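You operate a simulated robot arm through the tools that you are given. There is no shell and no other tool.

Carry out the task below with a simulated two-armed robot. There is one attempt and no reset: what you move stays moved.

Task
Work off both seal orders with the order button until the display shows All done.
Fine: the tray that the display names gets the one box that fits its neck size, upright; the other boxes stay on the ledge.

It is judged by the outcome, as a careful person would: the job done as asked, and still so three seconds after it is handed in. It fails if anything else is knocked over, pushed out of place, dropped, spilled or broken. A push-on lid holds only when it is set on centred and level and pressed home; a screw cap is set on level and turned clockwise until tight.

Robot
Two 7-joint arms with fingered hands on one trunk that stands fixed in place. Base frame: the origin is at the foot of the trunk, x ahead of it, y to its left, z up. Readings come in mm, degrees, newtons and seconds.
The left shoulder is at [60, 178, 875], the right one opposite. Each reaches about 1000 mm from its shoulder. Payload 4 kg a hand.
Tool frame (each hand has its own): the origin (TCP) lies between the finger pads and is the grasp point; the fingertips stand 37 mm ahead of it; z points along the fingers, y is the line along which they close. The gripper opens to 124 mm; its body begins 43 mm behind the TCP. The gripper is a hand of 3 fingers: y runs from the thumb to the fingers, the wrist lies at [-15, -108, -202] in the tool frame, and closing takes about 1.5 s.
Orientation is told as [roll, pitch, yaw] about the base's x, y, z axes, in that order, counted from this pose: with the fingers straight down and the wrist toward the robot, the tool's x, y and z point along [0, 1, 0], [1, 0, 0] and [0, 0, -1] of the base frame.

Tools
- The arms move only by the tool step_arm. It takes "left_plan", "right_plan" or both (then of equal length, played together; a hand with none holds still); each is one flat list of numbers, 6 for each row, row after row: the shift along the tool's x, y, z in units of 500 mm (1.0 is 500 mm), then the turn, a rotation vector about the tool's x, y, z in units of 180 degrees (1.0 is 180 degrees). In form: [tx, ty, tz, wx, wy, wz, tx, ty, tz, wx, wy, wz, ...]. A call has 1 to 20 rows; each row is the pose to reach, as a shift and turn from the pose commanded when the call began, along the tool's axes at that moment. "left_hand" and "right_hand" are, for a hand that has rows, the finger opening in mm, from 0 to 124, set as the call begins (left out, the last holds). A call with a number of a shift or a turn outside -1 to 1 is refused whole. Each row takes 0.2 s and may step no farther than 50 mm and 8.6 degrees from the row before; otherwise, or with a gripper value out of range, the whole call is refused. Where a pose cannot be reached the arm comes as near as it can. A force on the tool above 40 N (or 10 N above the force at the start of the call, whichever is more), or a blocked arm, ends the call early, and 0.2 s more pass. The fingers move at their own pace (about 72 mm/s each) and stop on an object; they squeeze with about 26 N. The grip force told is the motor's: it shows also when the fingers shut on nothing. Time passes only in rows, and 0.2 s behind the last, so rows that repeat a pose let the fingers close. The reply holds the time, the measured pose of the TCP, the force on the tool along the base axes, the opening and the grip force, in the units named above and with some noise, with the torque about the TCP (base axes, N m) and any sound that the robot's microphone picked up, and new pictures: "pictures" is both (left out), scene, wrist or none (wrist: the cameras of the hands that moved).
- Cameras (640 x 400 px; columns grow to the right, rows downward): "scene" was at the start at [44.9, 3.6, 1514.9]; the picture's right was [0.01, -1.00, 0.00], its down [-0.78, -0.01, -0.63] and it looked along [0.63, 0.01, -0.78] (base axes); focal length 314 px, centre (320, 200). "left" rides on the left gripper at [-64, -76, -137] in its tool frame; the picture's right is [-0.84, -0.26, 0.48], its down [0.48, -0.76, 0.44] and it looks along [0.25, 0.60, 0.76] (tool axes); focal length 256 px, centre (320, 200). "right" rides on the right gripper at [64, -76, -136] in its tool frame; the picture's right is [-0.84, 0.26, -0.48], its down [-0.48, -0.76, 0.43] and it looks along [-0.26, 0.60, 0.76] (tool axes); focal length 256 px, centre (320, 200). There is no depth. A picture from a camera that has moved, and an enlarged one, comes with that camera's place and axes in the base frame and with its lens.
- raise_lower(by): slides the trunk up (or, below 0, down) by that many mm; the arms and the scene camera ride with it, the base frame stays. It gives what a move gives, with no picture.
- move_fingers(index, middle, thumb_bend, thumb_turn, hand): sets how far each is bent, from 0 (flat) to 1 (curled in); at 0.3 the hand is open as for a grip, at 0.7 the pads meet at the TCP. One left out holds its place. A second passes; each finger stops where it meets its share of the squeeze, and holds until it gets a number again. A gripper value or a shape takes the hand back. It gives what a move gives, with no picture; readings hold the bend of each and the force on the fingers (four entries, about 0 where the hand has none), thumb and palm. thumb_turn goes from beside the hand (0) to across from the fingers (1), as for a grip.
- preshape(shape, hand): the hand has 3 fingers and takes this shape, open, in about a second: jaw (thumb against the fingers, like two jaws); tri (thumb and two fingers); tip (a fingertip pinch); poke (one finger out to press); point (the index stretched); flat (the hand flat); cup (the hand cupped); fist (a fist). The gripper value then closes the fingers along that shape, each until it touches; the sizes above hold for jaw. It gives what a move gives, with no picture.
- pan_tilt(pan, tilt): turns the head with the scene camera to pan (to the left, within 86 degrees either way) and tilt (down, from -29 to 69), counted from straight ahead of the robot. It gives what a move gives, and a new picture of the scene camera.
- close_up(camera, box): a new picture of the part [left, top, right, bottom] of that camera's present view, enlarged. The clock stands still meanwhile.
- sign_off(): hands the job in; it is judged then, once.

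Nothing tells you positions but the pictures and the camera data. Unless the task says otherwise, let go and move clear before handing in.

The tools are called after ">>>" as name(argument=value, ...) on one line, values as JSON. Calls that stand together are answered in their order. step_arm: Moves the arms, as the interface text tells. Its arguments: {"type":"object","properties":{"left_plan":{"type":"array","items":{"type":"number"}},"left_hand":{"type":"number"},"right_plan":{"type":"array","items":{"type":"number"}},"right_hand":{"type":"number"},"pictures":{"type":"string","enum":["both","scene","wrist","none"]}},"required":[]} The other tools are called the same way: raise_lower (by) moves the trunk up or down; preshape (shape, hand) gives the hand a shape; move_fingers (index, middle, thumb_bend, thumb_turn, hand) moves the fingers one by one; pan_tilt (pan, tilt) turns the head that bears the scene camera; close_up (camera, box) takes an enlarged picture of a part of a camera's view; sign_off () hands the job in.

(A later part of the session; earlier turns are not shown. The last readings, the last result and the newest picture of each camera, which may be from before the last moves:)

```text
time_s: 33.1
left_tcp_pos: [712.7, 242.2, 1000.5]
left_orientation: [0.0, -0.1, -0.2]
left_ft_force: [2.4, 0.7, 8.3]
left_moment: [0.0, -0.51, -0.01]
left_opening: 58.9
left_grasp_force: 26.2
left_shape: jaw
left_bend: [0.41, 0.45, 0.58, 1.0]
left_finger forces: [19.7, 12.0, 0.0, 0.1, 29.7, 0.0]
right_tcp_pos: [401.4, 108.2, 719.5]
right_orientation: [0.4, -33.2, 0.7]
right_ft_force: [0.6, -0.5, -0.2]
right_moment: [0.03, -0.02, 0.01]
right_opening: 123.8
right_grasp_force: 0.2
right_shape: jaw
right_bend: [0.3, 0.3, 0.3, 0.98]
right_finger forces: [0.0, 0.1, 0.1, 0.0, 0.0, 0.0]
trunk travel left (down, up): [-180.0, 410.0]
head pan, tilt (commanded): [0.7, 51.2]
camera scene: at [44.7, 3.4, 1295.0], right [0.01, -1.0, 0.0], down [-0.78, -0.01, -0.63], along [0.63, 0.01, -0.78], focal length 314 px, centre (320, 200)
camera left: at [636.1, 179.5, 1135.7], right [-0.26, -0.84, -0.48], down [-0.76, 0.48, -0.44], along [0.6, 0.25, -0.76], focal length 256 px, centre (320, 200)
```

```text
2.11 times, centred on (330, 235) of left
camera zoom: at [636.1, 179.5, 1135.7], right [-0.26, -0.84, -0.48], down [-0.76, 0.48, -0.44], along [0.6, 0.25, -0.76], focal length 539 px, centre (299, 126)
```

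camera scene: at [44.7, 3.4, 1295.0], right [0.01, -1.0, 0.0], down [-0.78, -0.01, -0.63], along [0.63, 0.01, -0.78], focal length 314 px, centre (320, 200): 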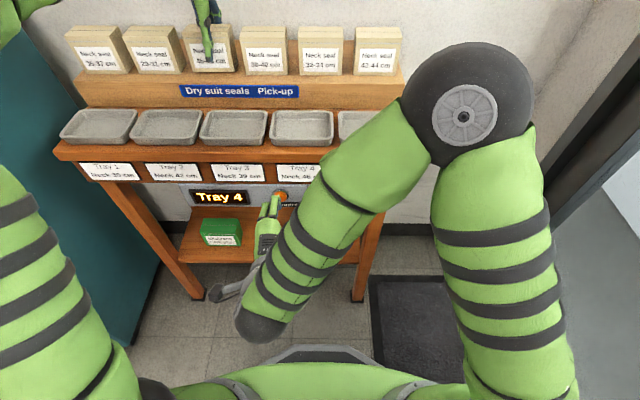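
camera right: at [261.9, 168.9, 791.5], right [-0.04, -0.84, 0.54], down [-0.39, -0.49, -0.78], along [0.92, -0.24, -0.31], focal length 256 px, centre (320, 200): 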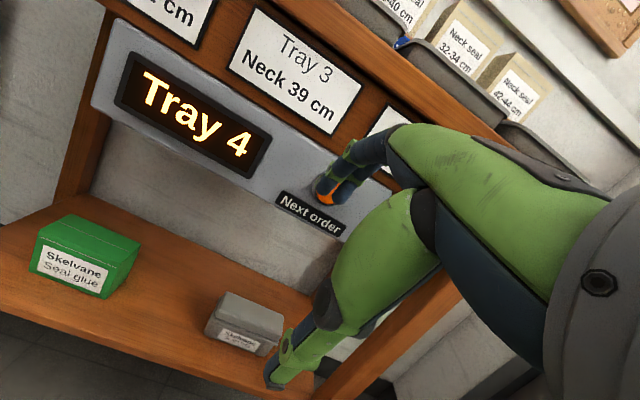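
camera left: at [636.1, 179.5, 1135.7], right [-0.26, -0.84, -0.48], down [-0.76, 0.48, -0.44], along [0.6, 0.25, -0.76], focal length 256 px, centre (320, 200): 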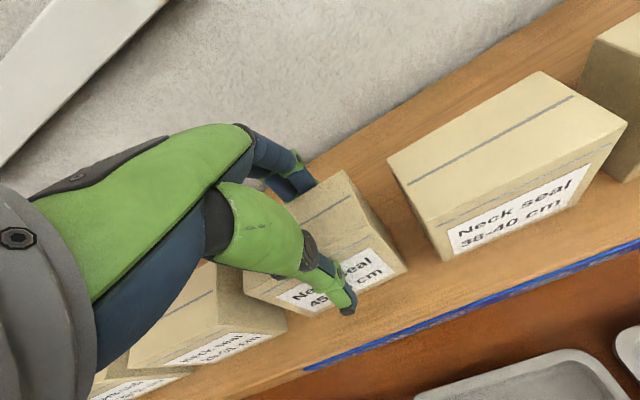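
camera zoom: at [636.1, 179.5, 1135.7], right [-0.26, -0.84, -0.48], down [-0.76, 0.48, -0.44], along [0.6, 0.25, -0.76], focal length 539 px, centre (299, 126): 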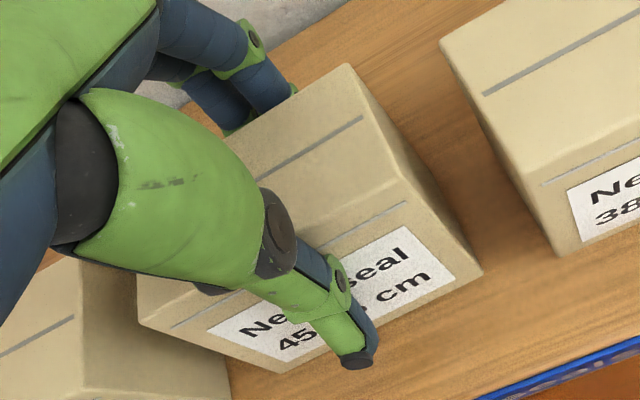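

The box is gripped firmly but leans back about 7°, and I can cancel that with hand pitch. I'll lift it straight up 80 mm and check how it hangs.

>>> step_arm(left_plan=[0, 0, -0.03, 0, 0, 0, 0, 0, -0.08, 0, 0, 0, 0, 0, -0.13, 0, 0, 0, 0, 0, -0.17, 0, 0, 0])

>>> pan_tilt(pan=8, tilt=36)

>>> close_up(camera="left", box=[230, 140, 430, 330])

```text
time_s: 34.1
left_tcp_pos: [712.2, 240.8, 1084.5]
left_orientation: [0.1, 0.0, -0.1]
left_ft_force: [0.6, 0.4, -1.5]
left_moment: [0.0, 0.0, -0.03]
left_opening: 57.9
left_grasp_force: 26.0
left_shape: jaw
left_bend: [0.42, 0.46, 0.58, 1.0]
left_finger forces: [18.6, 10.9, 0.0, 0.1, 29.2, 0.1]
right_tcp_pos: [402.1, 108.7, 719.5]
right_orientation: [0.3, -33.1, 0.6]
right_ft_force: [0.3, 0.3, 0.6]
right_moment: [0.01, 0.0, 0.0]
right_opening: 123.7
right_grasp_force: 0.0
right_shape: jaw
right_bend: [0.3, 0.3, 0.3, 0.98]
right_finger forces: [0.0, 0.0, 0.1, 0.1, 0.1, 0.1]
trunk travel left (down, up): [-180.0, 410.0]
head pan, tilt (commanded): [0.7, 51.2]
camera scene: at [45.2, 3.6, 1294.9], right [0.01, -1.0, 0.0], down [-0.78, -0.01, -0.63], along [0.63, 0.01, -0.78], focal length 314 px, centre (320, 200)
camera left: at [636.0, 178.8, 1220.0], right [-0.26, -0.84, -0.48], down [-0.76, 0.48, -0.43], along [0.6, 0.25, -0.76], focal length 256 px, centre (320, 200)
```

scene: 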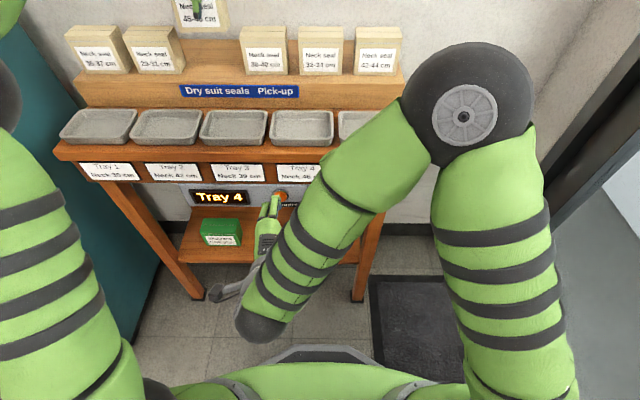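
left: 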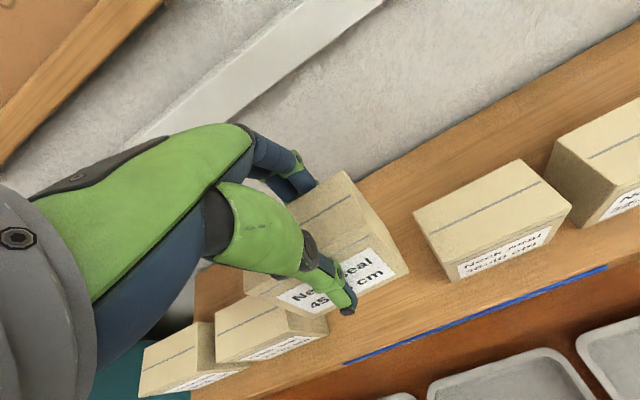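

```text
time_s: 34.8
left_tcp_pos: [712.6, 242.1, 1083.5]
left_orientation: [0.1, 0.1, -0.1]
left_ft_force: [0.6, -0.1, -1.3]
left_moment: [0.01, -0.01, 0.03]
left_opening: 57.9
left_grasp_force: 25.8
left_shape: jaw
left_bend: [0.42, 0.46, 0.58, 1.0]
left_finger forces: [18.6, 10.9, 0.1, 0.0, 29.2, 0.0]
right_tcp_pos: [400.3, 108.8, 719.4]
right_orientation: [0.2, -33.2, 0.6]
right_ft_force: [-0.8, -0.1, 0.7]
right_moment: [-0.02, 0.01, 0.0]
right_opening: 123.7
right_grasp_force: 0.1
right_shape: jaw
right_bend: [0.3, 0.3, 0.3, 0.98]
right_finger forces: [0.0, 0.0, 0.0, 0.1, 0.0, 0.0]
trunk travel left (down, up): [-180.0, 410.0]
head pan, tilt (commanded): [8.0, 36.0]
camera scene: at [55.9, 14.8, 1316.7], right [0.14, -0.99, 0.0], down [-0.58, -0.08, -0.81], along [0.8, 0.11, -0.59], focal length 314 px, centre (320, 200)
```

scene: 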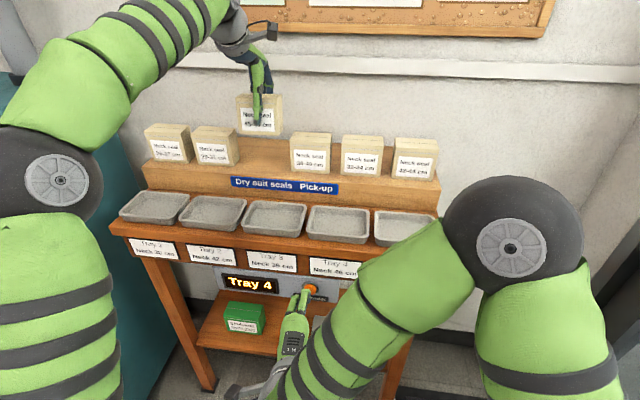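

```text
2.11 times, centred on (330, 235) of left
camera zoom: at [635.8, 178.8, 1219.9], right [-0.26, -0.84, -0.48], down [-0.76, 0.48, -0.44], along [0.6, 0.25, -0.76], focal length 539 px, centre (299, 126)
```

zoom: 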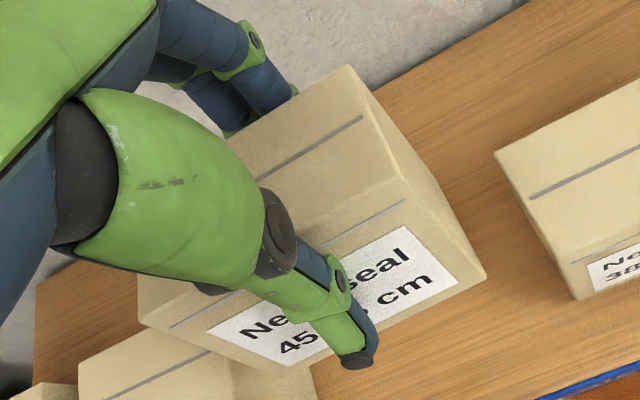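

The lift is clean and the box is held. I'll zoom in to measure its tilt and offset in the hand.

>>> close_up(camera="scene", box=[210, 75, 310, 145])

>>> close_up(camera="scene", box=[230, 180, 390, 280])

```text
5.71 times, centred on (260, 110) of scene
camera zoom: at [55.9, 14.8, 1316.7], right [0.14, -0.99, 0.0], down [-0.58, -0.08, -0.81], along [0.8, 0.11, -0.59], focal length 1797 px, centre (663, 714)
```

zoom: 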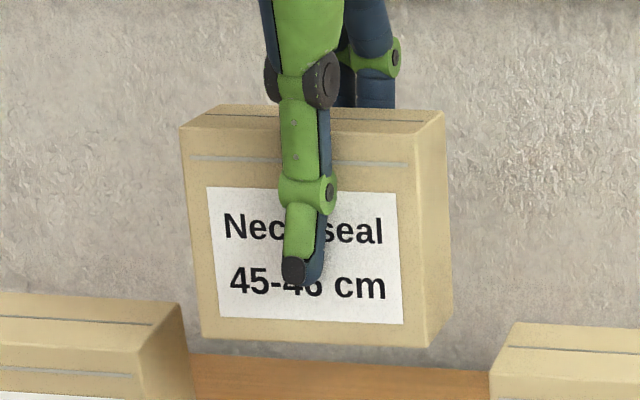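

```text
4.00 times, centred on (310, 230) of scene
camera zoom: at [55.9, 14.8, 1316.7], right [0.14, -0.99, 0.0], down [-0.58, -0.08, -0.81], along [0.8, 0.11, -0.59], focal length 1258 px, centre (360, 80)
```

zoom: 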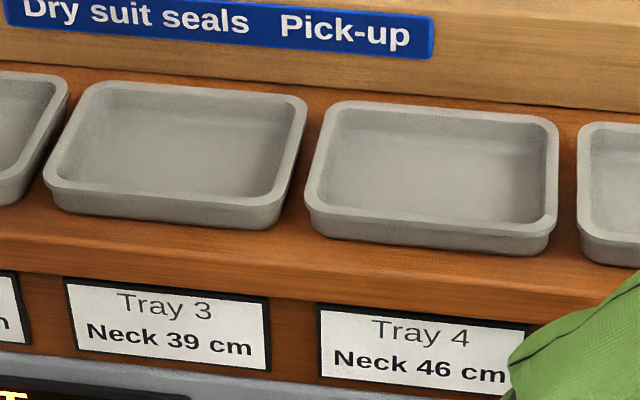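

The box leans back 7° in the hand, which I'll cancel with −7° of hand pitch, and it is centred about 0–1 mm off sideways. I want a tighter look at tray 4's floor before placing.

>>> close_up(camera="scene", box=[300, 195, 380, 250])

>>> close_up(camera="left", box=[400, 300, 640, 400])

```text
7.27 times, centred on (340, 222) of scene
camera zoom: at [55.9, 14.8, 1316.7], right [0.14, -0.99, 0.0], down [-0.58, -0.08, -0.81], along [0.8, 0.11, -0.59], focal length 2288 px, centre (174, 36)
```

zoom: 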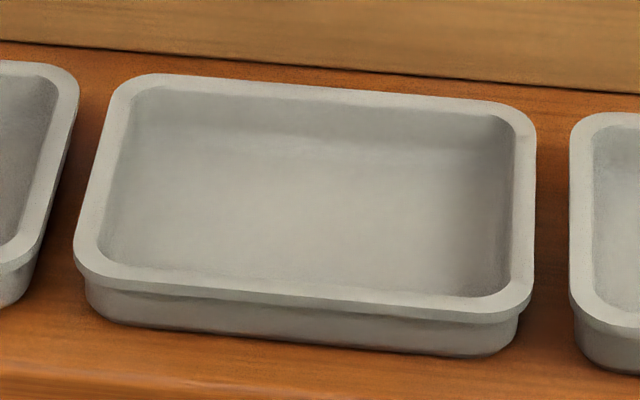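

```text
2.67 times, centred on (520, 350) of left
camera zoom: at [635.8, 178.8, 1219.9], right [-0.26, -0.84, -0.48], down [-0.76, 0.48, -0.44], along [0.6, 0.25, -0.76], focal length 683 px, centre (-213, -200)
```

zoom: 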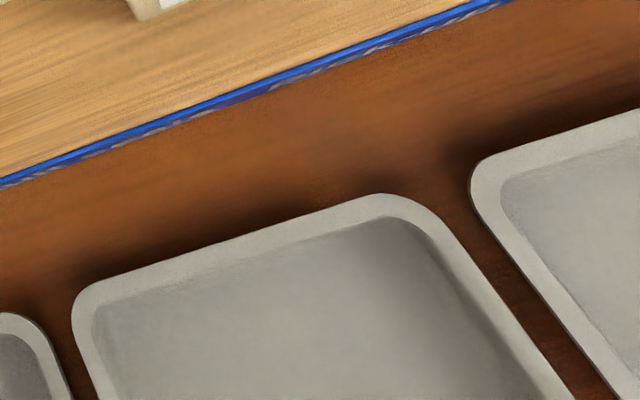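

Refined numbers: tray 4 is centred at [573.5, 46.3], with its rim at z ≈ 886.5 and its floor around z ≈ 866. I'll bring the box forward off the ledge while levelling it by −7°, then slide right to hover above tray 4.

>>> step_arm(left_plan=[0, -0.076, 0, -0.0097, 0, 0, 0, -0.152, 0, -0.0194, 0, 0, 0, -0.228, 0, -0.0292, 0, 0, 0, -0.304, 0, -0.0389, 0, 0, -0.06, -0.304, 0, -0.0389, 0, 0, -0.14, -0.304, 0, -0.0389, 0, 0, -0.22, -0.304, 0, -0.0389, 0, 0, -0.3, -0.304, 0, -0.0389, 0, 0, -0.36, -0.304, 0, -0.0389, 0, 0, -0.393, -0.304, 0, -0.0389, 0, 0])

>>> close_up(camera="scene", box=[230, 120, 430, 260])

```text
time_s: 37.0
left_tcp_pos: [560.8, 44.7, 1085.0]
left_orientation: [-0.2, -6.9, 0.0]
left_ft_force: [0.0, -0.7, -1.3]
left_moment: [-0.01, -0.01, 0.0]
left_opening: 57.7
left_grasp_force: 26.3
left_shape: jaw
left_bend: [0.42, 0.46, 0.58, 1.0]
left_finger forces: [18.5, 10.7, 0.0, 0.0, 29.4, 0.0]
right_tcp_pos: [400.6, 107.9, 718.6]
right_orientation: [0.3, -33.3, 0.7]
right_ft_force: [-0.2, -0.7, 0.2]
right_moment: [0.01, 0.02, 0.0]
right_opening: 123.7
right_grasp_force: 0.1
right_shape: jaw
right_bend: [0.3, 0.3, 0.3, 0.98]
right_finger forces: [0.0, 0.0, 0.1, 0.0, 0.0, 0.0]
trunk travel left (down, up): [-180.0, 410.0]
head pan, tilt (commanded): [8.0, 36.0]
camera scene: at [55.9, 14.8, 1316.7], right [0.14, -0.99, 0.0], down [-0.58, -0.08, -0.81], along [0.8, 0.11, -0.59], focal length 314 px, centre (320, 200)
camera left: at [468.3, -17.1, 1210.7], right [-0.2, -0.84, -0.51], down [-0.7, 0.48, -0.53], along [0.69, 0.25, -0.68], focal length 256 px, centre (320, 200)
```

scene: 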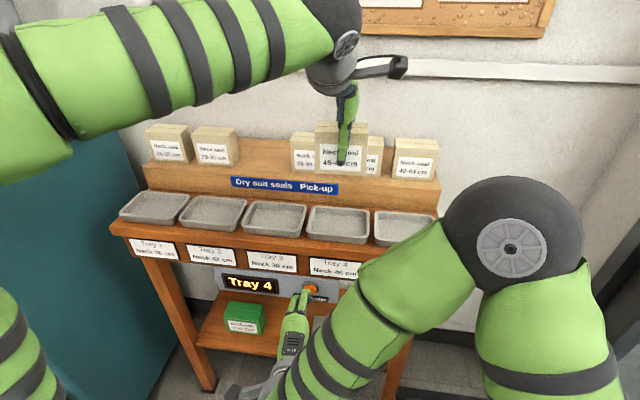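
left: 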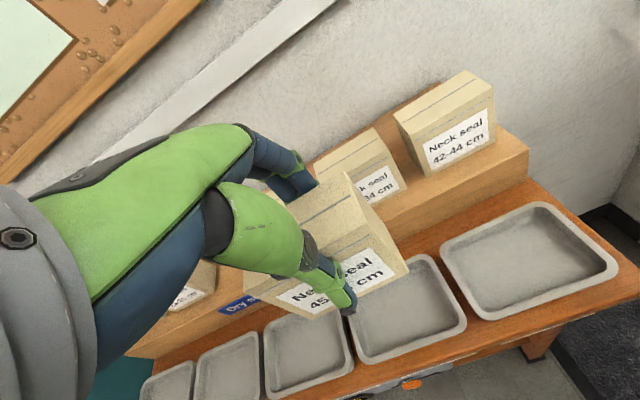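

```text
2.86 times, centred on (330, 190) of scene
camera zoom: at [55.9, 14.8, 1316.7], right [0.14, -0.99, 0.0], down [-0.58, -0.08, -0.81], along [0.8, 0.11, -0.59], focal length 899 px, centre (291, 229)
```

zoom: 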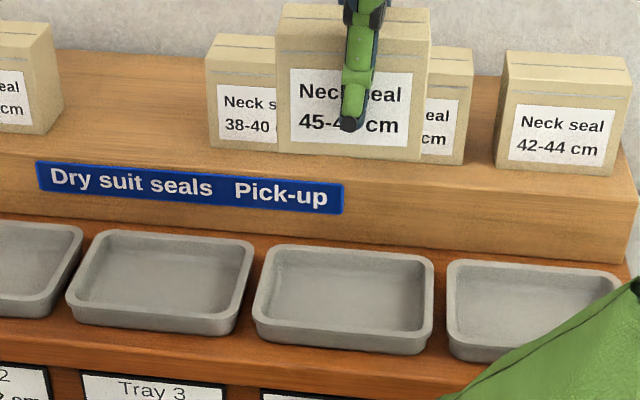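

The box hovers above tray 4. I'll lower it to about 17 mm above the rim and check the alignment.

>>> step_arm(left_plan=[0, -0.0069, 0.0571, 0, 0, 0, 0, -0.0138, 0.1142, 0, 0, 0, 0, -0.0207, 0.1712, 0, 0, 0, 0, -0.0276, 0.2283, 0, 0, 0], pictures="wrist")

>>> close_up(camera="scene", box=[280, 150, 400, 255])

>>> close_up(camera="left", box=[240, 150, 480, 350])

```text
time_s: 38.0
left_tcp_pos: [560.1, 45.2, 970.4]
left_orientation: [-0.1, -7.0, -0.1]
left_ft_force: [0.6, -0.3, -2.0]
left_moment: [-0.03, 0.0, 0.02]
left_opening: 57.4
left_grasp_force: 25.5
left_shape: jaw
left_bend: [0.42, 0.46, 0.58, 1.0]
left_finger forces: [18.4, 10.7, 0.0, 0.0, 29.2, 0.1]
right_tcp_pos: [401.2, 107.5, 718.4]
right_orientation: [0.3, -33.3, 0.7]
right_ft_force: [-0.4, -0.4, -0.5]
right_moment: [0.02, -0.02, -0.02]
right_opening: 123.6
right_grasp_force: 0.0
right_shape: jaw
right_bend: [0.3, 0.3, 0.3, 0.98]
right_finger forces: [0.1, 0.0, 0.0, 0.0, 0.1, 0.1]
trunk travel left (down, up): [-180.0, 410.0]
head pan, tilt (commanded): [8.0, 36.0]
camera left: at [468.0, -17.6, 1094.6], right [-0.2, -0.84, -0.51], down [-0.7, 0.48, -0.52], along [0.69, 0.25, -0.68], focal length 256 px, centre (320, 200)
```

left: 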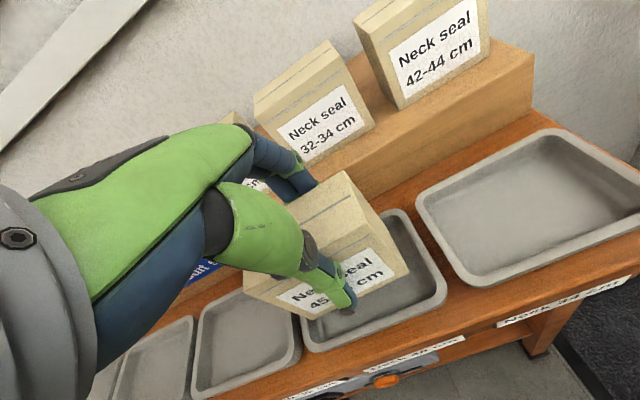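

```text
3.81 times, centred on (340, 202) of scene
camera zoom: at [55.9, 14.8, 1316.7], right [0.14, -0.99, 0.0], down [-0.58, -0.08, -0.81], along [0.8, 0.11, -0.59], focal length 1198 px, centre (244, 190)
```

zoom: 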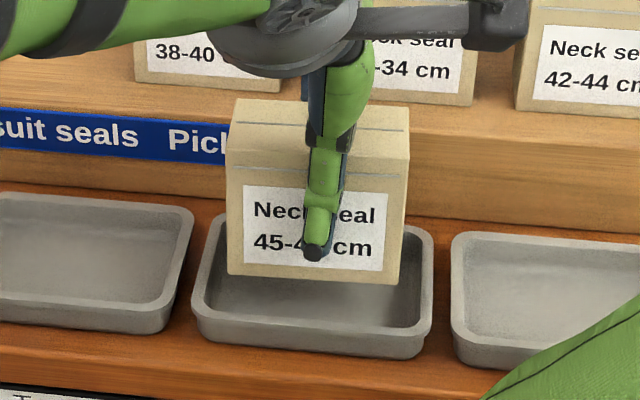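

```text
2.00 times, centred on (360, 250) of left
camera zoom: at [468.0, -17.6, 1094.6], right [-0.2, -0.84, -0.51], down [-0.7, 0.48, -0.52], along [0.69, 0.25, -0.68], focal length 512 px, centre (240, 100)
```

zoom: 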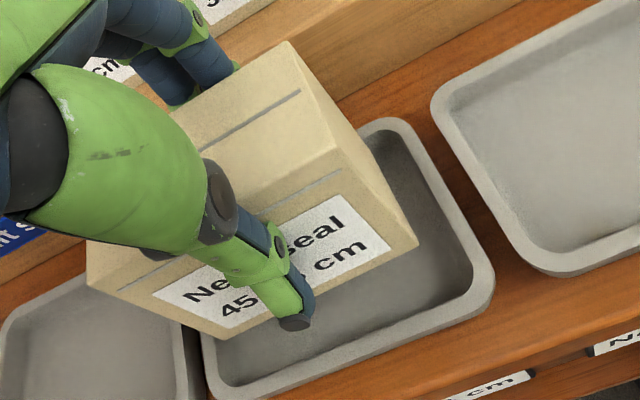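

The box is upright and centred over tray 4, with its front at x ≈ 549.5, y 1–93, and its bottom near z ≈ 900. I'll lower it 28 mm, close to the tray floor.

>>> step_arm(left_plan=[0, -0.0024, 0.0199, 0, 0, 0, 0, -0.0048, 0.0397, 0, 0, 0, 0, -0.0067, 0.0556, 0, 0, 0], pictures="none")

>>> close_up(camera="scene", box=[280, 150, 400, 255])

>>> close_up(camera="left", box=[240, 150, 480, 350])

```text
time_s: 38.8
left_tcp_pos: [560.5, 45.3, 942.6]
left_orientation: [0.1, -7.0, -0.1]
left_ft_force: [0.3, 0.1, -1.0]
left_moment: [-0.01, 0.02, 0.02]
left_opening: 57.8
left_grasp_force: 25.8
left_shape: jaw
left_bend: [0.42, 0.46, 0.58, 1.0]
left_finger forces: [18.3, 10.7, 0.0, 0.1, 29.2, 0.0]
right_tcp_pos: [400.0, 108.8, 718.7]
right_orientation: [0.3, -33.3, 0.6]
right_ft_force: [-0.4, -0.5, -0.4]
right_moment: [-0.04, 0.0, 0.0]
right_opening: 123.7
right_grasp_force: 0.1
right_shape: jaw
right_bend: [0.3, 0.3, 0.3, 0.98]
right_finger forces: [0.1, 0.1, 0.0, 0.0, 0.1, 0.1]
trunk travel left (down, up): [-180.0, 410.0]
head pan, tilt (commanded): [8.0, 36.0]
```

```text
3.81 times, centred on (340, 202) of scene
camera zoom: at [55.9, 14.8, 1316.7], right [0.14, -0.99, 0.0], down [-0.58, -0.08, -0.81], along [0.8, 0.11, -0.59], focal length 1198 px, centre (244, 190)
```

zoom: 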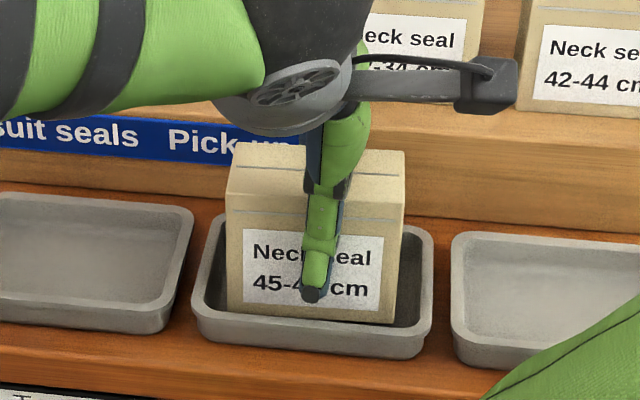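

```text
2.00 times, centred on (360, 250) of left
camera zoom: at [467.8, -17.5, 1066.7], right [-0.2, -0.84, -0.51], down [-0.7, 0.48, -0.52], along [0.69, 0.25, -0.68], focal length 512 px, centre (240, 100)
```

zoom: 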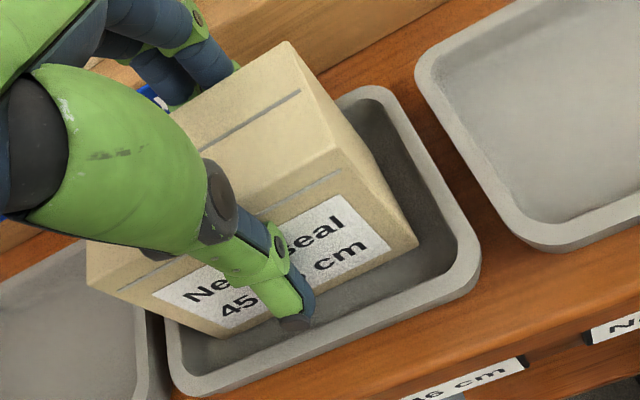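

The box is inside the tray rim on all sides. I'll creep down the last millimetres while watching the force.

>>> step_arm(left_plan=[0, -0.0005, 0.004, 0, 0, 0, 0, -0.001, 0.0079, 0, 0, 0], pictures="none")

```text
time_s: 39.4
left_tcp_pos: [560.4, 43.9, 938.5]
left_orientation: [-0.1, -7.0, -0.1]
left_ft_force: [-0.1, 0.3, 0.9]
left_moment: [0.0, -0.05, 0.02]
left_opening: 57.6
left_grasp_force: 26.2
left_shape: jaw
left_bend: [0.42, 0.46, 0.58, 1.0]
left_finger forces: [18.4, 10.8, 0.1, 0.0, 29.5, 0.0]
right_tcp_pos: [400.9, 108.3, 719.1]
right_orientation: [0.2, -33.3, 0.8]
right_ft_force: [-0.1, 0.2, -0.2]
right_moment: [-0.01, -0.01, 0.0]
right_opening: 123.4
right_grasp_force: 0.0
right_shape: jaw
right_bend: [0.3, 0.3, 0.3, 0.98]
right_finger forces: [0.1, 0.1, 0.0, 0.0, 0.0, 0.0]
trunk travel left (down, up): [-180.0, 410.0]
head pan, tilt (commanded): [8.0, 36.0]
```

>>> step_arm(left_plan=[0, -0.0004, 0.003, 0, 0, 0, 0, -0.0004, 0.003, 0, 0, 0], pictures="none")

>>> close_up(camera="scene", box=[290, 160, 380, 250])

>>> close_up(camera="left", box=[240, 150, 480, 350])

```text
time_s: 40.0
left_tcp_pos: [561.0, 44.6, 937.8]
left_orientation: [-0.1, -7.1, -0.1]
left_ft_force: [-1.7, 0.2, 9.0]
left_moment: [-0.01, -0.24, -0.02]
left_opening: 57.7
left_grasp_force: 26.7
left_shape: jaw
left_bend: [0.42, 0.46, 0.58, 1.0]
left_finger forces: [18.3, 11.0, 0.0, 0.0, 31.3, 0.0]
right_tcp_pos: [400.2, 108.1, 718.2]
right_orientation: [0.3, -33.3, 0.6]
right_ft_force: [-0.4, 0.7, -0.6]
right_moment: [0.03, 0.02, 0.0]
right_opening: 123.9
right_grasp_force: 0.1
right_shape: jaw
right_bend: [0.3, 0.3, 0.3, 0.98]
right_finger forces: [0.1, 0.1, 0.1, 0.0, 0.1, 0.0]
trunk travel left (down, up): [-180.0, 410.0]
head pan, tilt (commanded): [8.0, 36.0]
```

```text
4.44 times, centred on (335, 205) of scene
camera zoom: at [55.1, 14.8, 1316.9], right [0.14, -0.99, 0.0], down [-0.58, -0.08, -0.81], along [0.8, 0.11, -0.59], focal length 1398 px, centre (253, 178)
```

zoom: 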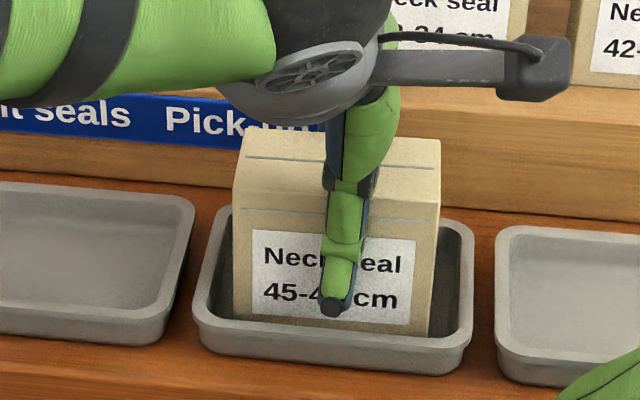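

```text
2.00 times, centred on (360, 250) of left
camera zoom: at [467.1, -17.5, 1062.3], right [-0.2, -0.84, -0.51], down [-0.7, 0.48, -0.53], along [0.69, 0.25, -0.68], focal length 512 px, centre (240, 100)
```

zoom: 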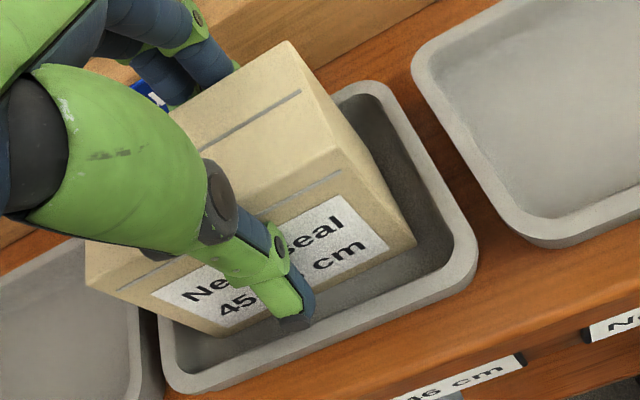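

The box is seated on the tray floor, with a contact force of about 9 N. I'll release it.

>>> step_arm(left_plan=[0, 0, 0, 0, 0, 0, 0, 0, 0, 0, 0, 0, 0, 0, 0, 0, 0, 0, 0, 0, 0, 0, 0, 0, 0, 0, 0, 0, 0, 0], left_hand=124, pictures="none")

>>> close_up(camera="scene", box=[290, 160, 380, 250])

>>> close_up(camera="left", box=[240, 150, 480, 350])

```text
time_s: 41.2
left_tcp_pos: [559.8, 46.0, 936.3]
left_orientation: [0.1, -7.0, -0.2]
left_ft_force: [-0.1, 0.1, -0.2]
left_moment: [0.01, 0.02, 0.02]
left_opening: 123.3
left_grasp_force: 0.0
left_shape: jaw
left_bend: [0.3, 0.3, 0.3, 0.98]
left_finger forces: [0.0, 0.1, 0.0, 0.0, 0.1, 0.0]
right_tcp_pos: [400.7, 109.3, 717.7]
right_orientation: [0.3, -33.2, 0.6]
right_ft_force: [0.1, 0.5, -0.2]
right_moment: [-0.02, 0.01, -0.01]
right_opening: 123.6
right_grasp_force: 0.0
right_shape: jaw
right_bend: [0.3, 0.3, 0.3, 0.98]
right_finger forces: [0.0, 0.1, 0.0, 0.1, 0.0, 0.0]
trunk travel left (down, up): [-180.0, 410.0]
head pan, tilt (commanded): [8.0, 36.0]
```

```text
4.44 times, centred on (335, 205) of scene
camera zoom: at [55.8, 14.8, 1316.7], right [0.14, -0.99, 0.0], down [-0.58, -0.08, -0.81], along [0.8, 0.11, -0.59], focal length 1398 px, centre (253, 178)
```

zoom: 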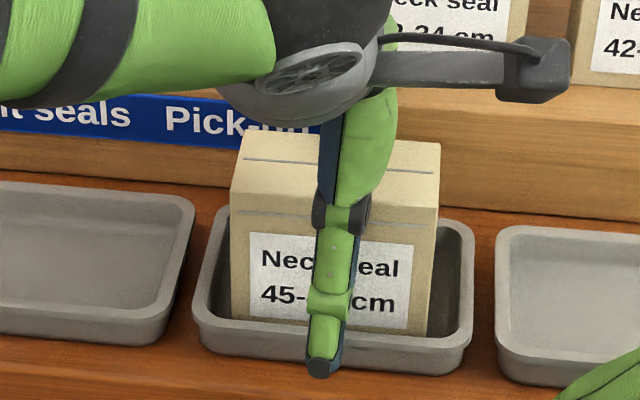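

```text
2.00 times, centred on (360, 250) of left
camera zoom: at [467.8, -17.3, 1061.2], right [-0.2, -0.84, -0.51], down [-0.7, 0.48, -0.52], along [0.69, 0.25, -0.68], focal length 512 px, centre (240, 100)
```

zoom: 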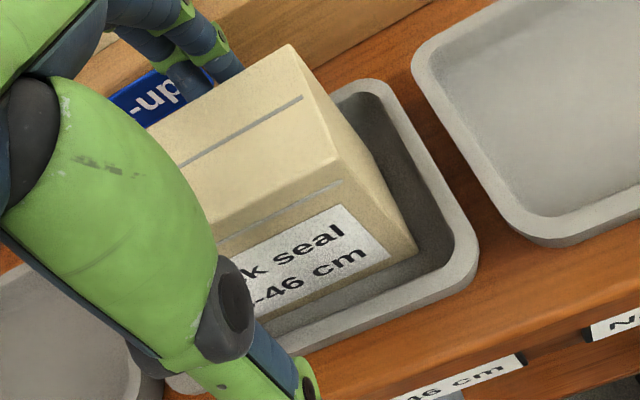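

The box stands upright in tray 4. I'll lift the left hand straight up, level it again, and move it aside.

>>> step_arm(left_plan=[0, 0.0048, -0.04, 0, 0, 0, 0, 0.0134, -0.11, 0, 0, 0, 0, 0.0235, -0.195, 0, 0, 0, 0, 0.0336, -0.278, 0, 0, 0, 0.06, 0.0336, -0.278, 0.0195, 0, 0, 0.14, 0.0336, -0.278, 0.0389, 0, 0, 0.22, 0.0336, -0.278, 0.0389, 0, 0, 0.3, 0.0336, -0.278, 0.0389, 0, 0], pictures="both")

>>> close_up(camera="scene", box=[230, 130, 440, 260])

```text
time_s: 43.0
left_tcp_pos: [561.4, 195.9, 1075.1]
left_orientation: [0.0, -0.1, -0.1]
left_ft_force: [0.1, -0.1, 0.0]
left_moment: [0.0, -0.02, 0.03]
left_opening: 123.6
left_grasp_force: 0.0
left_shape: jaw
left_bend: [0.3, 0.3, 0.3, 0.98]
left_finger forces: [0.1, 0.0, 0.0, 0.0, 0.0, 0.0]
right_tcp_pos: [400.5, 107.8, 719.0]
right_orientation: [0.3, -33.1, 0.7]
right_ft_force: [0.8, -0.2, 0.6]
right_moment: [-0.03, -0.01, -0.03]
right_opening: 123.8
right_grasp_force: 0.1
right_shape: jaw
right_bend: [0.3, 0.3, 0.3, 0.98]
right_finger forces: [0.1, 0.1, 0.0, 0.0, 0.0, 0.1]
trunk travel left (down, up): [-180.0, 410.0]
head pan, tilt (commanded): [8.0, 36.0]
camera scene: at [55.7, 14.7, 1316.7], right [0.14, -0.99, 0.0], down [-0.58, -0.08, -0.81], along [0.8, 0.11, -0.59], focal length 314 px, centre (320, 200)
camera left: at [484.3, 133.4, 1210.8], right [-0.26, -0.84, -0.48], down [-0.76, 0.48, -0.44], along [0.6, 0.25, -0.76], focal length 256 px, centre (320, 200)
```

scene: 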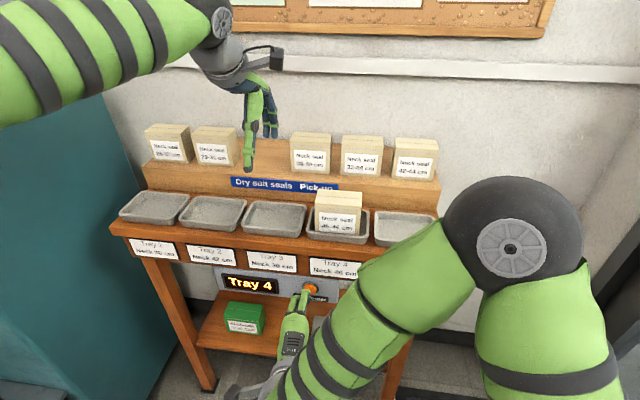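
left: 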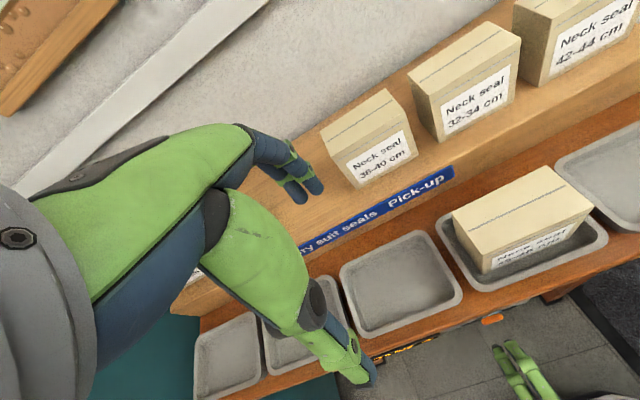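

```text
3.05 times, centred on (335, 195) of scene
camera zoom: at [55.7, 14.7, 1316.7], right [0.14, -0.99, 0.0], down [-0.58, -0.08, -0.81], along [0.8, 0.11, -0.59], focal length 959 px, centre (274, 215)
```

zoom: 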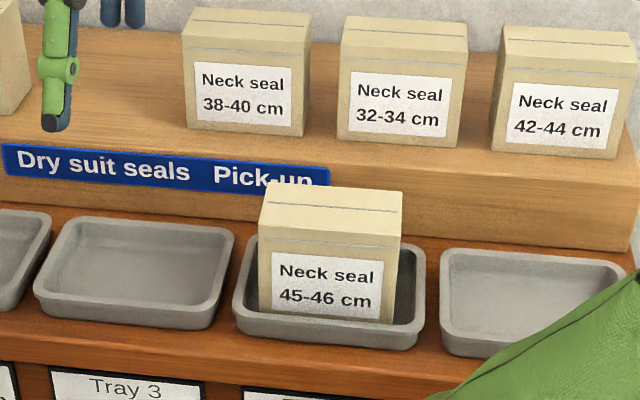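

Box 45-46 stands upright in tray 4 and the other boxes are undisturbed. Now I'll press the button again with the right hand.

>>> step_arm(right_plan=[0, 0.0156, 0.0126, 0, 0, 0, 0, 0.0313, 0.0252, 0, 0, 0, 0, 0.0419, 0.0346, 0, 0, 0, 0, 0.0519, 0.0412, 0, 0, 0, 0, 0.0578, 0.045, 0, 0, 0], pictures="wrist")

>>> close_up(camera="scene", box=[200, 250, 340, 338])

```text
time_s: 44.2
left_tcp_pos: [560.7, 195.2, 1075.4]
left_orientation: [-0.1, -0.1, -0.1]
left_ft_force: [-0.2, 0.6, -0.2]
left_moment: [0.01, -0.01, 0.01]
left_opening: 123.8
left_grasp_force: 0.1
left_shape: jaw
left_bend: [0.3, 0.3, 0.3, 0.98]
left_finger forces: [0.1, 0.0, 0.0, 0.0, 0.1, 0.1]
right_tcp_pos: [436.1, 111.1, 716.9]
right_orientation: [0.2, -33.3, 0.8]
right_ft_force: [-12.2, -0.2, 2.4]
right_moment: [0.02, -0.35, -0.14]
right_opening: 120.5
right_grasp_force: 0.1
right_shape: jaw
right_bend: [0.32, 0.32, 0.3, 0.98]
right_finger forces: [5.7, 6.4, 0.1, 0.0, 0.0, 0.0]
trunk travel left (down, up): [-180.0, 410.0]
head pan, tilt (commanded): [8.0, 36.0]
heard: click
camera right: at [297.0, 170.1, 788.8], right [-0.03, -0.84, 0.54], down [-0.39, -0.49, -0.78], along [0.92, -0.24, -0.31], focal length 256 px, centre (320, 200)
```

right: 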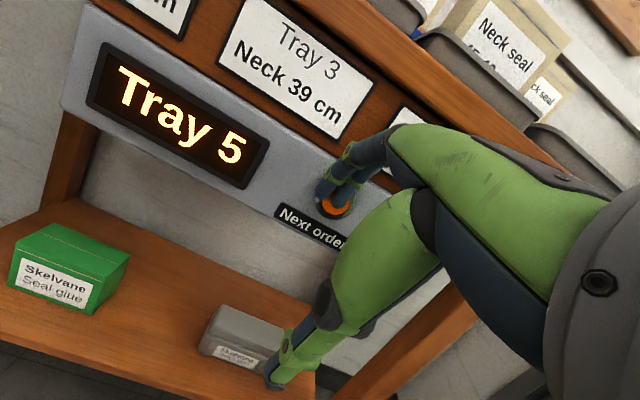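

```text
4.55 times, centred on (270, 294) of scene
camera zoom: at [54.7, 14.8, 1316.8], right [0.14, -0.99, 0.0], down [-0.58, -0.08, -0.81], along [0.8, 0.11, -0.59], focal length 1430 px, centre (547, -227)
```

zoom: 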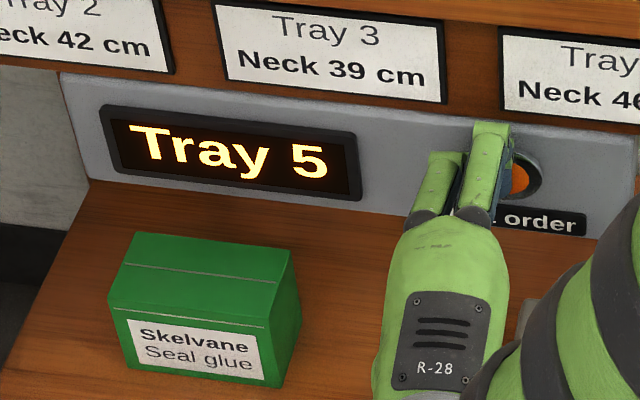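

The display now shows Tray 5, Neck 34, which needs the 32-34 box, fifth from the left. Before moving anything I'll take close-ups of that box and tray from both cameras.

>>> close_up(camera="left", box=[400, 0, 540, 150])

>>> close_up(camera="scene", box=[320, 120, 450, 200])

>>> close_up(camera="left", box=[440, 100, 640, 250])

```text
2.67 times, centred on (470, 75) of left
camera zoom: at [483.6, 133.2, 1211.0], right [-0.26, -0.84, -0.48], down [-0.76, 0.48, -0.44], along [0.6, 0.25, -0.76], focal length 683 px, centre (-80, 533)
```

zoom: 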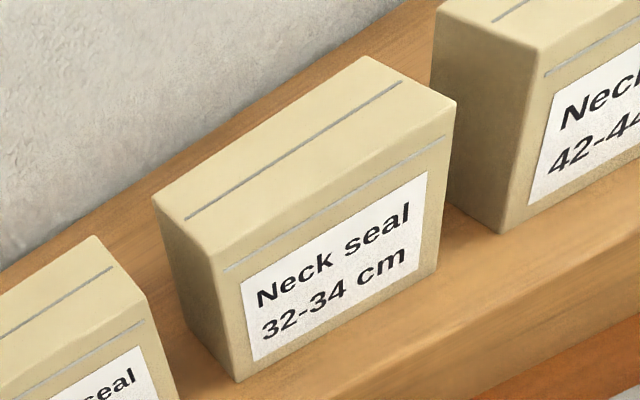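

```text
4.92 times, centred on (385, 160) of scene
camera zoom: at [54.7, 14.8, 1316.8], right [0.14, -0.99, 0.0], down [-0.58, -0.08, -0.81], along [0.8, 0.11, -0.59], focal length 1548 px, centre (0, 397)
```

zoom: 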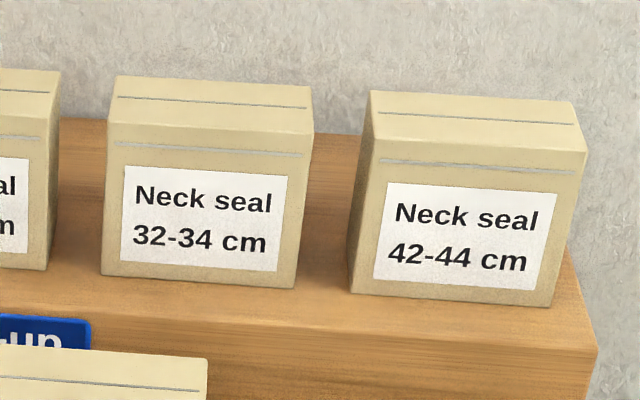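

```text
2.67 times, centred on (540, 175) of left
camera zoom: at [483.6, 133.2, 1211.0], right [-0.26, -0.84, -0.48], down [-0.76, 0.48, -0.44], along [0.6, 0.25, -0.76], focal length 683 px, centre (-267, 267)
```

zoom: 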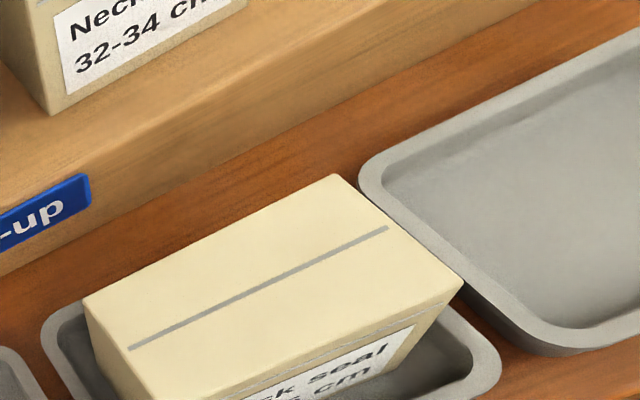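

Box 32-34 is at x 690–739, y −37 to 55, centred on y ≈ 9. I'll do this one with the right arm, so first I back it off the button and move the left hand out to the left.

>>> step_arm(right_plan=[0, -0.0167, -0.011, 0, 0, 0, 0, -0.0418, -0.0274, 0, 0, 0, 0, -0.077, -0.0504, 0, 0, 0, 0, -0.077, -0.0504, 0, 0, 0], left_plan=[0.08, 0, -0.03, 0, 0, 0, 0.17, 0, -0.06, 0, 0, 0, 0.26, 0, -0.06, 0, 0, 0, 0.34, 0, -0.06, 0, 0, 0], pictures="none")

```text
time_s: 45.2
left_tcp_pos: [560.5, 364.8, 1107.4]
left_orientation: [0.0, 0.0, -0.2]
left_ft_force: [-0.7, 0.5, -0.1]
left_moment: [0.01, 0.0, 0.01]
left_opening: 123.8
left_grasp_force: 0.0
left_shape: jaw
left_bend: [0.3, 0.3, 0.3, 0.98]
left_finger forces: [0.0, 0.0, 0.1, 0.0, 0.1, 0.0]
right_tcp_pos: [388.8, 108.7, 715.4]
right_orientation: [0.3, -33.3, 0.8]
right_ft_force: [-0.5, -0.1, 0.4]
right_moment: [-0.01, 0.01, 0.03]
right_opening: 123.7
right_grasp_force: 0.0
right_shape: jaw
right_bend: [0.3, 0.3, 0.3, 0.98]
right_finger forces: [0.1, 0.1, 0.0, 0.1, 0.1, 0.0]
trunk travel left (down, up): [-180.0, 410.0]
head pan, tilt (commanded): [8.0, 36.0]
```

Both hands are clear. I'll raise the right hand while levelling it back to straight-down, staying well in front of the table edge.

>>> step_arm(right_plan=[0, 0.034, -0.0518, 0.037, 0, 0, 0, 0.0681, -0.1037, 0.074, 0, 0, 0, 0.1021, -0.1555, 0.111, 0, 0, 0, 0.1362, -0.2074, 0.148, 0, 0, 0, 0.1702, -0.2592, 0.185, 0, 0, -0.02, 0.2123, -0.3233, 0.185, 0, 0, -0.04, 0.2544, -0.3874, 0.185, 0, 0, -0.06, 0.2965, -0.4515, 0.185, 0, 0, -0.08, 0.3386, -0.5155, 0.185, 0, 0, -0.1, 0.3807, -0.5796, 0.185, 0, 0, -0.12, 0.4227, -0.6437, 0.185, 0, 0])

```text
time_s: 47.6
left_tcp_pos: [559.9, 364.4, 1105.7]
left_orientation: [0.1, 0.0, -0.2]
left_ft_force: [-0.5, 0.6, -0.4]
left_moment: [-0.01, 0.0, -0.03]
left_opening: 123.7
left_grasp_force: 0.2
left_shape: jaw
left_bend: [0.3, 0.3, 0.3, 0.98]
left_finger forces: [0.0, 0.0, 0.0, 0.0, 0.1, 0.0]
right_tcp_pos: [394.5, 46.7, 1101.3]
right_orientation: [0.2, 0.1, 0.9]
right_ft_force: [0.1, -0.3, 0.2]
right_moment: [-0.02, -0.03, -0.01]
right_opening: 123.9
right_grasp_force: 0.1
right_shape: jaw
right_bend: [0.3, 0.3, 0.3, 0.98]
right_finger forces: [0.0, 0.1, 0.0, 0.0, 0.0, 0.1]
trunk travel left (down, up): [-180.0, 410.0]
head pan, tilt (commanded): [8.0, 36.0]
camera scene: at [55.7, 14.8, 1316.7], right [0.14, -0.99, 0.0], down [-0.58, -0.08, -0.81], along [0.8, 0.11, -0.59], focal length 314 px, centre (320, 200)
camera right: at [317.6, 108.2, 1237.7], right [0.27, -0.84, 0.48], down [-0.75, -0.49, -0.44], along [0.6, -0.24, -0.76], focal length 256 px, centre (320, 200)
```

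scene: 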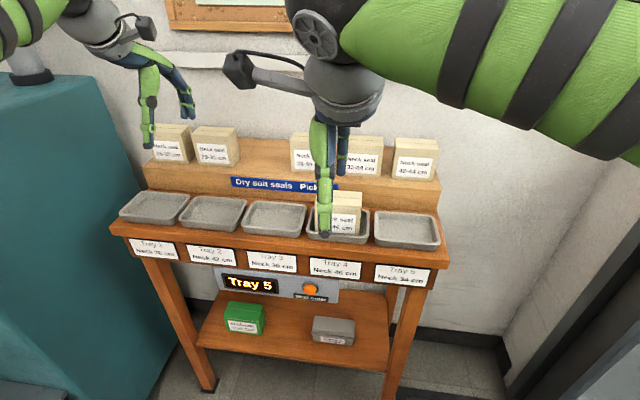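
right: 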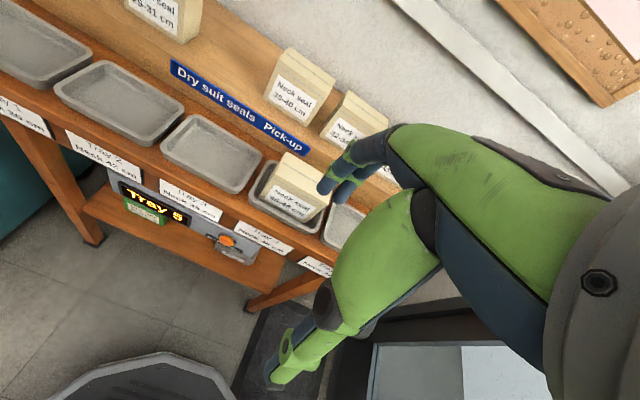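

The right hand is level and clear, and tray 5 is fully visible. I'll zoom in on it.

>>> close_up(camera="scene", box=[365, 195, 455, 260])

>>> close_up(camera="scene", box=[280, 180, 390, 260])

```text
6.15 times, centred on (410, 228) of scene
camera zoom: at [55.7, 14.8, 1316.7], right [0.14, -0.99, 0.0], down [-0.58, -0.08, -0.81], along [0.8, 0.11, -0.59], focal length 1936 px, centre (-234, 31)
```

zoom: 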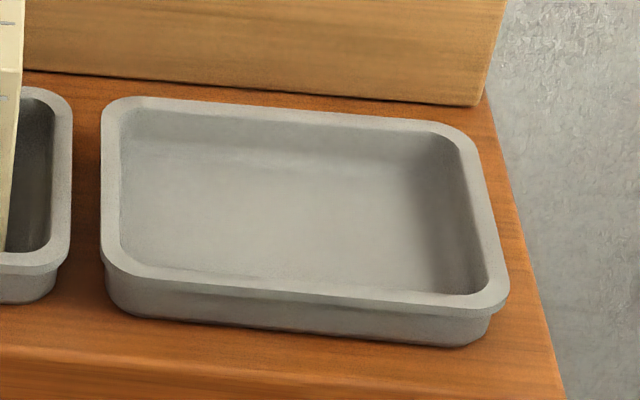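

```text
5.00 times, centred on (335, 220) of scene
camera zoom: at [55.7, 14.8, 1316.7], right [0.14, -0.99, 0.0], down [-0.58, -0.08, -0.81], along [0.8, 0.11, -0.59], focal length 1573 px, centre (245, 100)
```

zoom: 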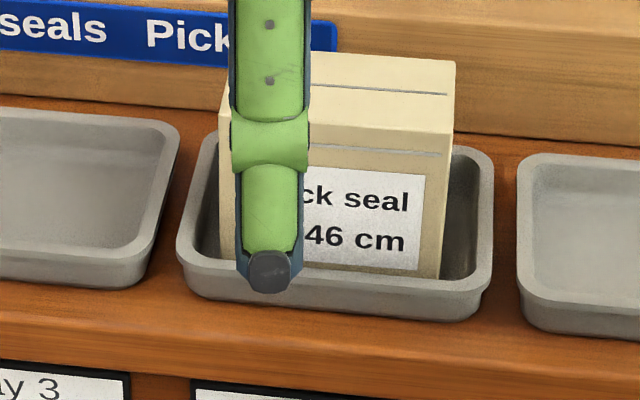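

Tray 5's centre is about [572.5, −93]. Now I'll bring the right hand above the 32-34 box.

>>> step_arm(right_plan=[-0.0107, 0.0795, 0, 0, 0, 0.0006, -0.0214, 0.159, 0, 0, 0, 0.0012, -0.032, 0.2384, 0, 0, 0, 0.0019, -0.0427, 0.3179, 0, 0, 0, 0.0025, -0.0534, 0.3974, 0, 0, 0, 0.0031, -0.064, 0.4769, 0, 0, 0, 0.0037, -0.0747, 0.5563, 0, 0, 0, 0.0044, -0.0854, 0.6358, 0, 0, 0, 0.005, -0.0854, 0.6358, 0.05, 0, 0, 0.005], right_hand=124)

>>> close_up(camera="scene", box=[310, 100, 430, 190])

```text
time_s: 49.6
left_tcp_pos: [562.1, 364.4, 1105.9]
left_orientation: [-0.1, 0.0, 0.0]
left_ft_force: [0.0, -0.5, -0.4]
left_moment: [-0.02, 0.03, -0.02]
left_opening: 124.0
left_grasp_force: 0.1
left_shape: jaw
left_bend: [0.3, 0.3, 0.3, 0.98]
left_finger forces: [0.1, 0.1, 0.0, 0.1, 0.0, 0.0]
right_tcp_pos: [711.7, 9.4, 1074.9]
right_orientation: [0.3, 0.2, 0.1]
right_ft_force: [0.4, -0.1, 0.0]
right_moment: [-0.03, 0.0, -0.03]
right_opening: 123.9
right_grasp_force: 0.1
right_shape: jaw
right_bend: [0.3, 0.3, 0.3, 0.98]
right_finger forces: [0.0, 0.0, 0.0, 0.0, 0.0, 0.0]
trunk travel left (down, up): [-180.0, 410.0]
head pan, tilt (commanded): [8.0, 36.0]
camera scene: at [55.9, 15.1, 1316.8], right [0.14, -0.99, 0.0], down [-0.58, -0.08, -0.81], along [0.8, 0.11, -0.59], focal length 314 px, centre (320, 200)
camera right: at [635.8, 71.8, 1211.3], right [0.26, -0.84, 0.48], down [-0.76, -0.48, -0.44], along [0.6, -0.25, -0.76], focal length 256 px, centre (320, 200)
```

scene: 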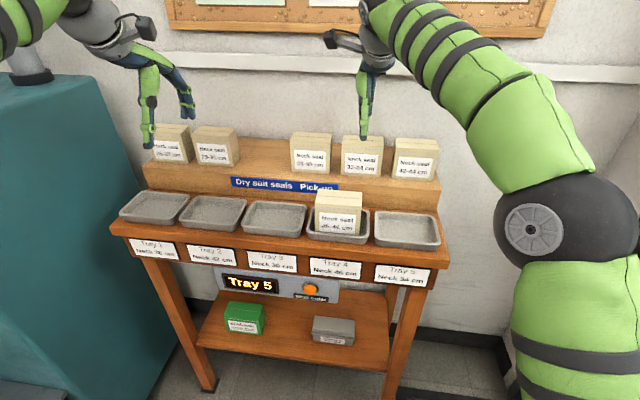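
right: 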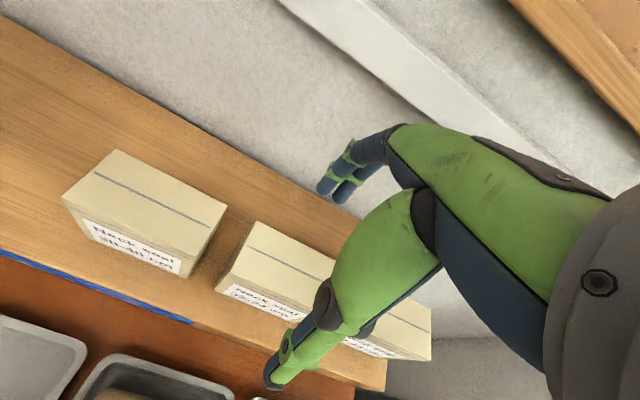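

```text
4.44 times, centred on (370, 145) of scene
camera zoom: at [55.9, 15.1, 1316.8], right [0.14, -0.99, 0.0], down [-0.58, -0.08, -0.81], along [0.8, 0.11, -0.59], focal length 1398 px, centre (98, 444)
```

zoom: 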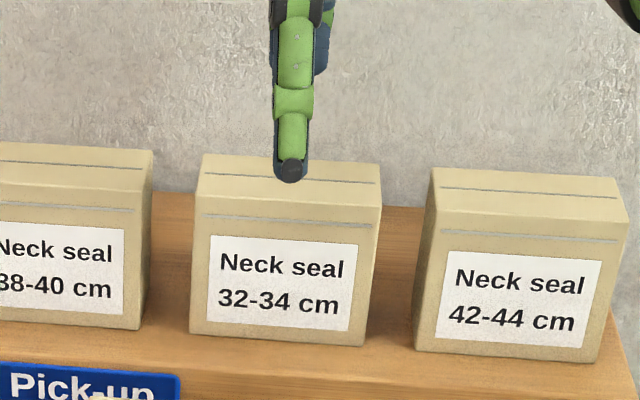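

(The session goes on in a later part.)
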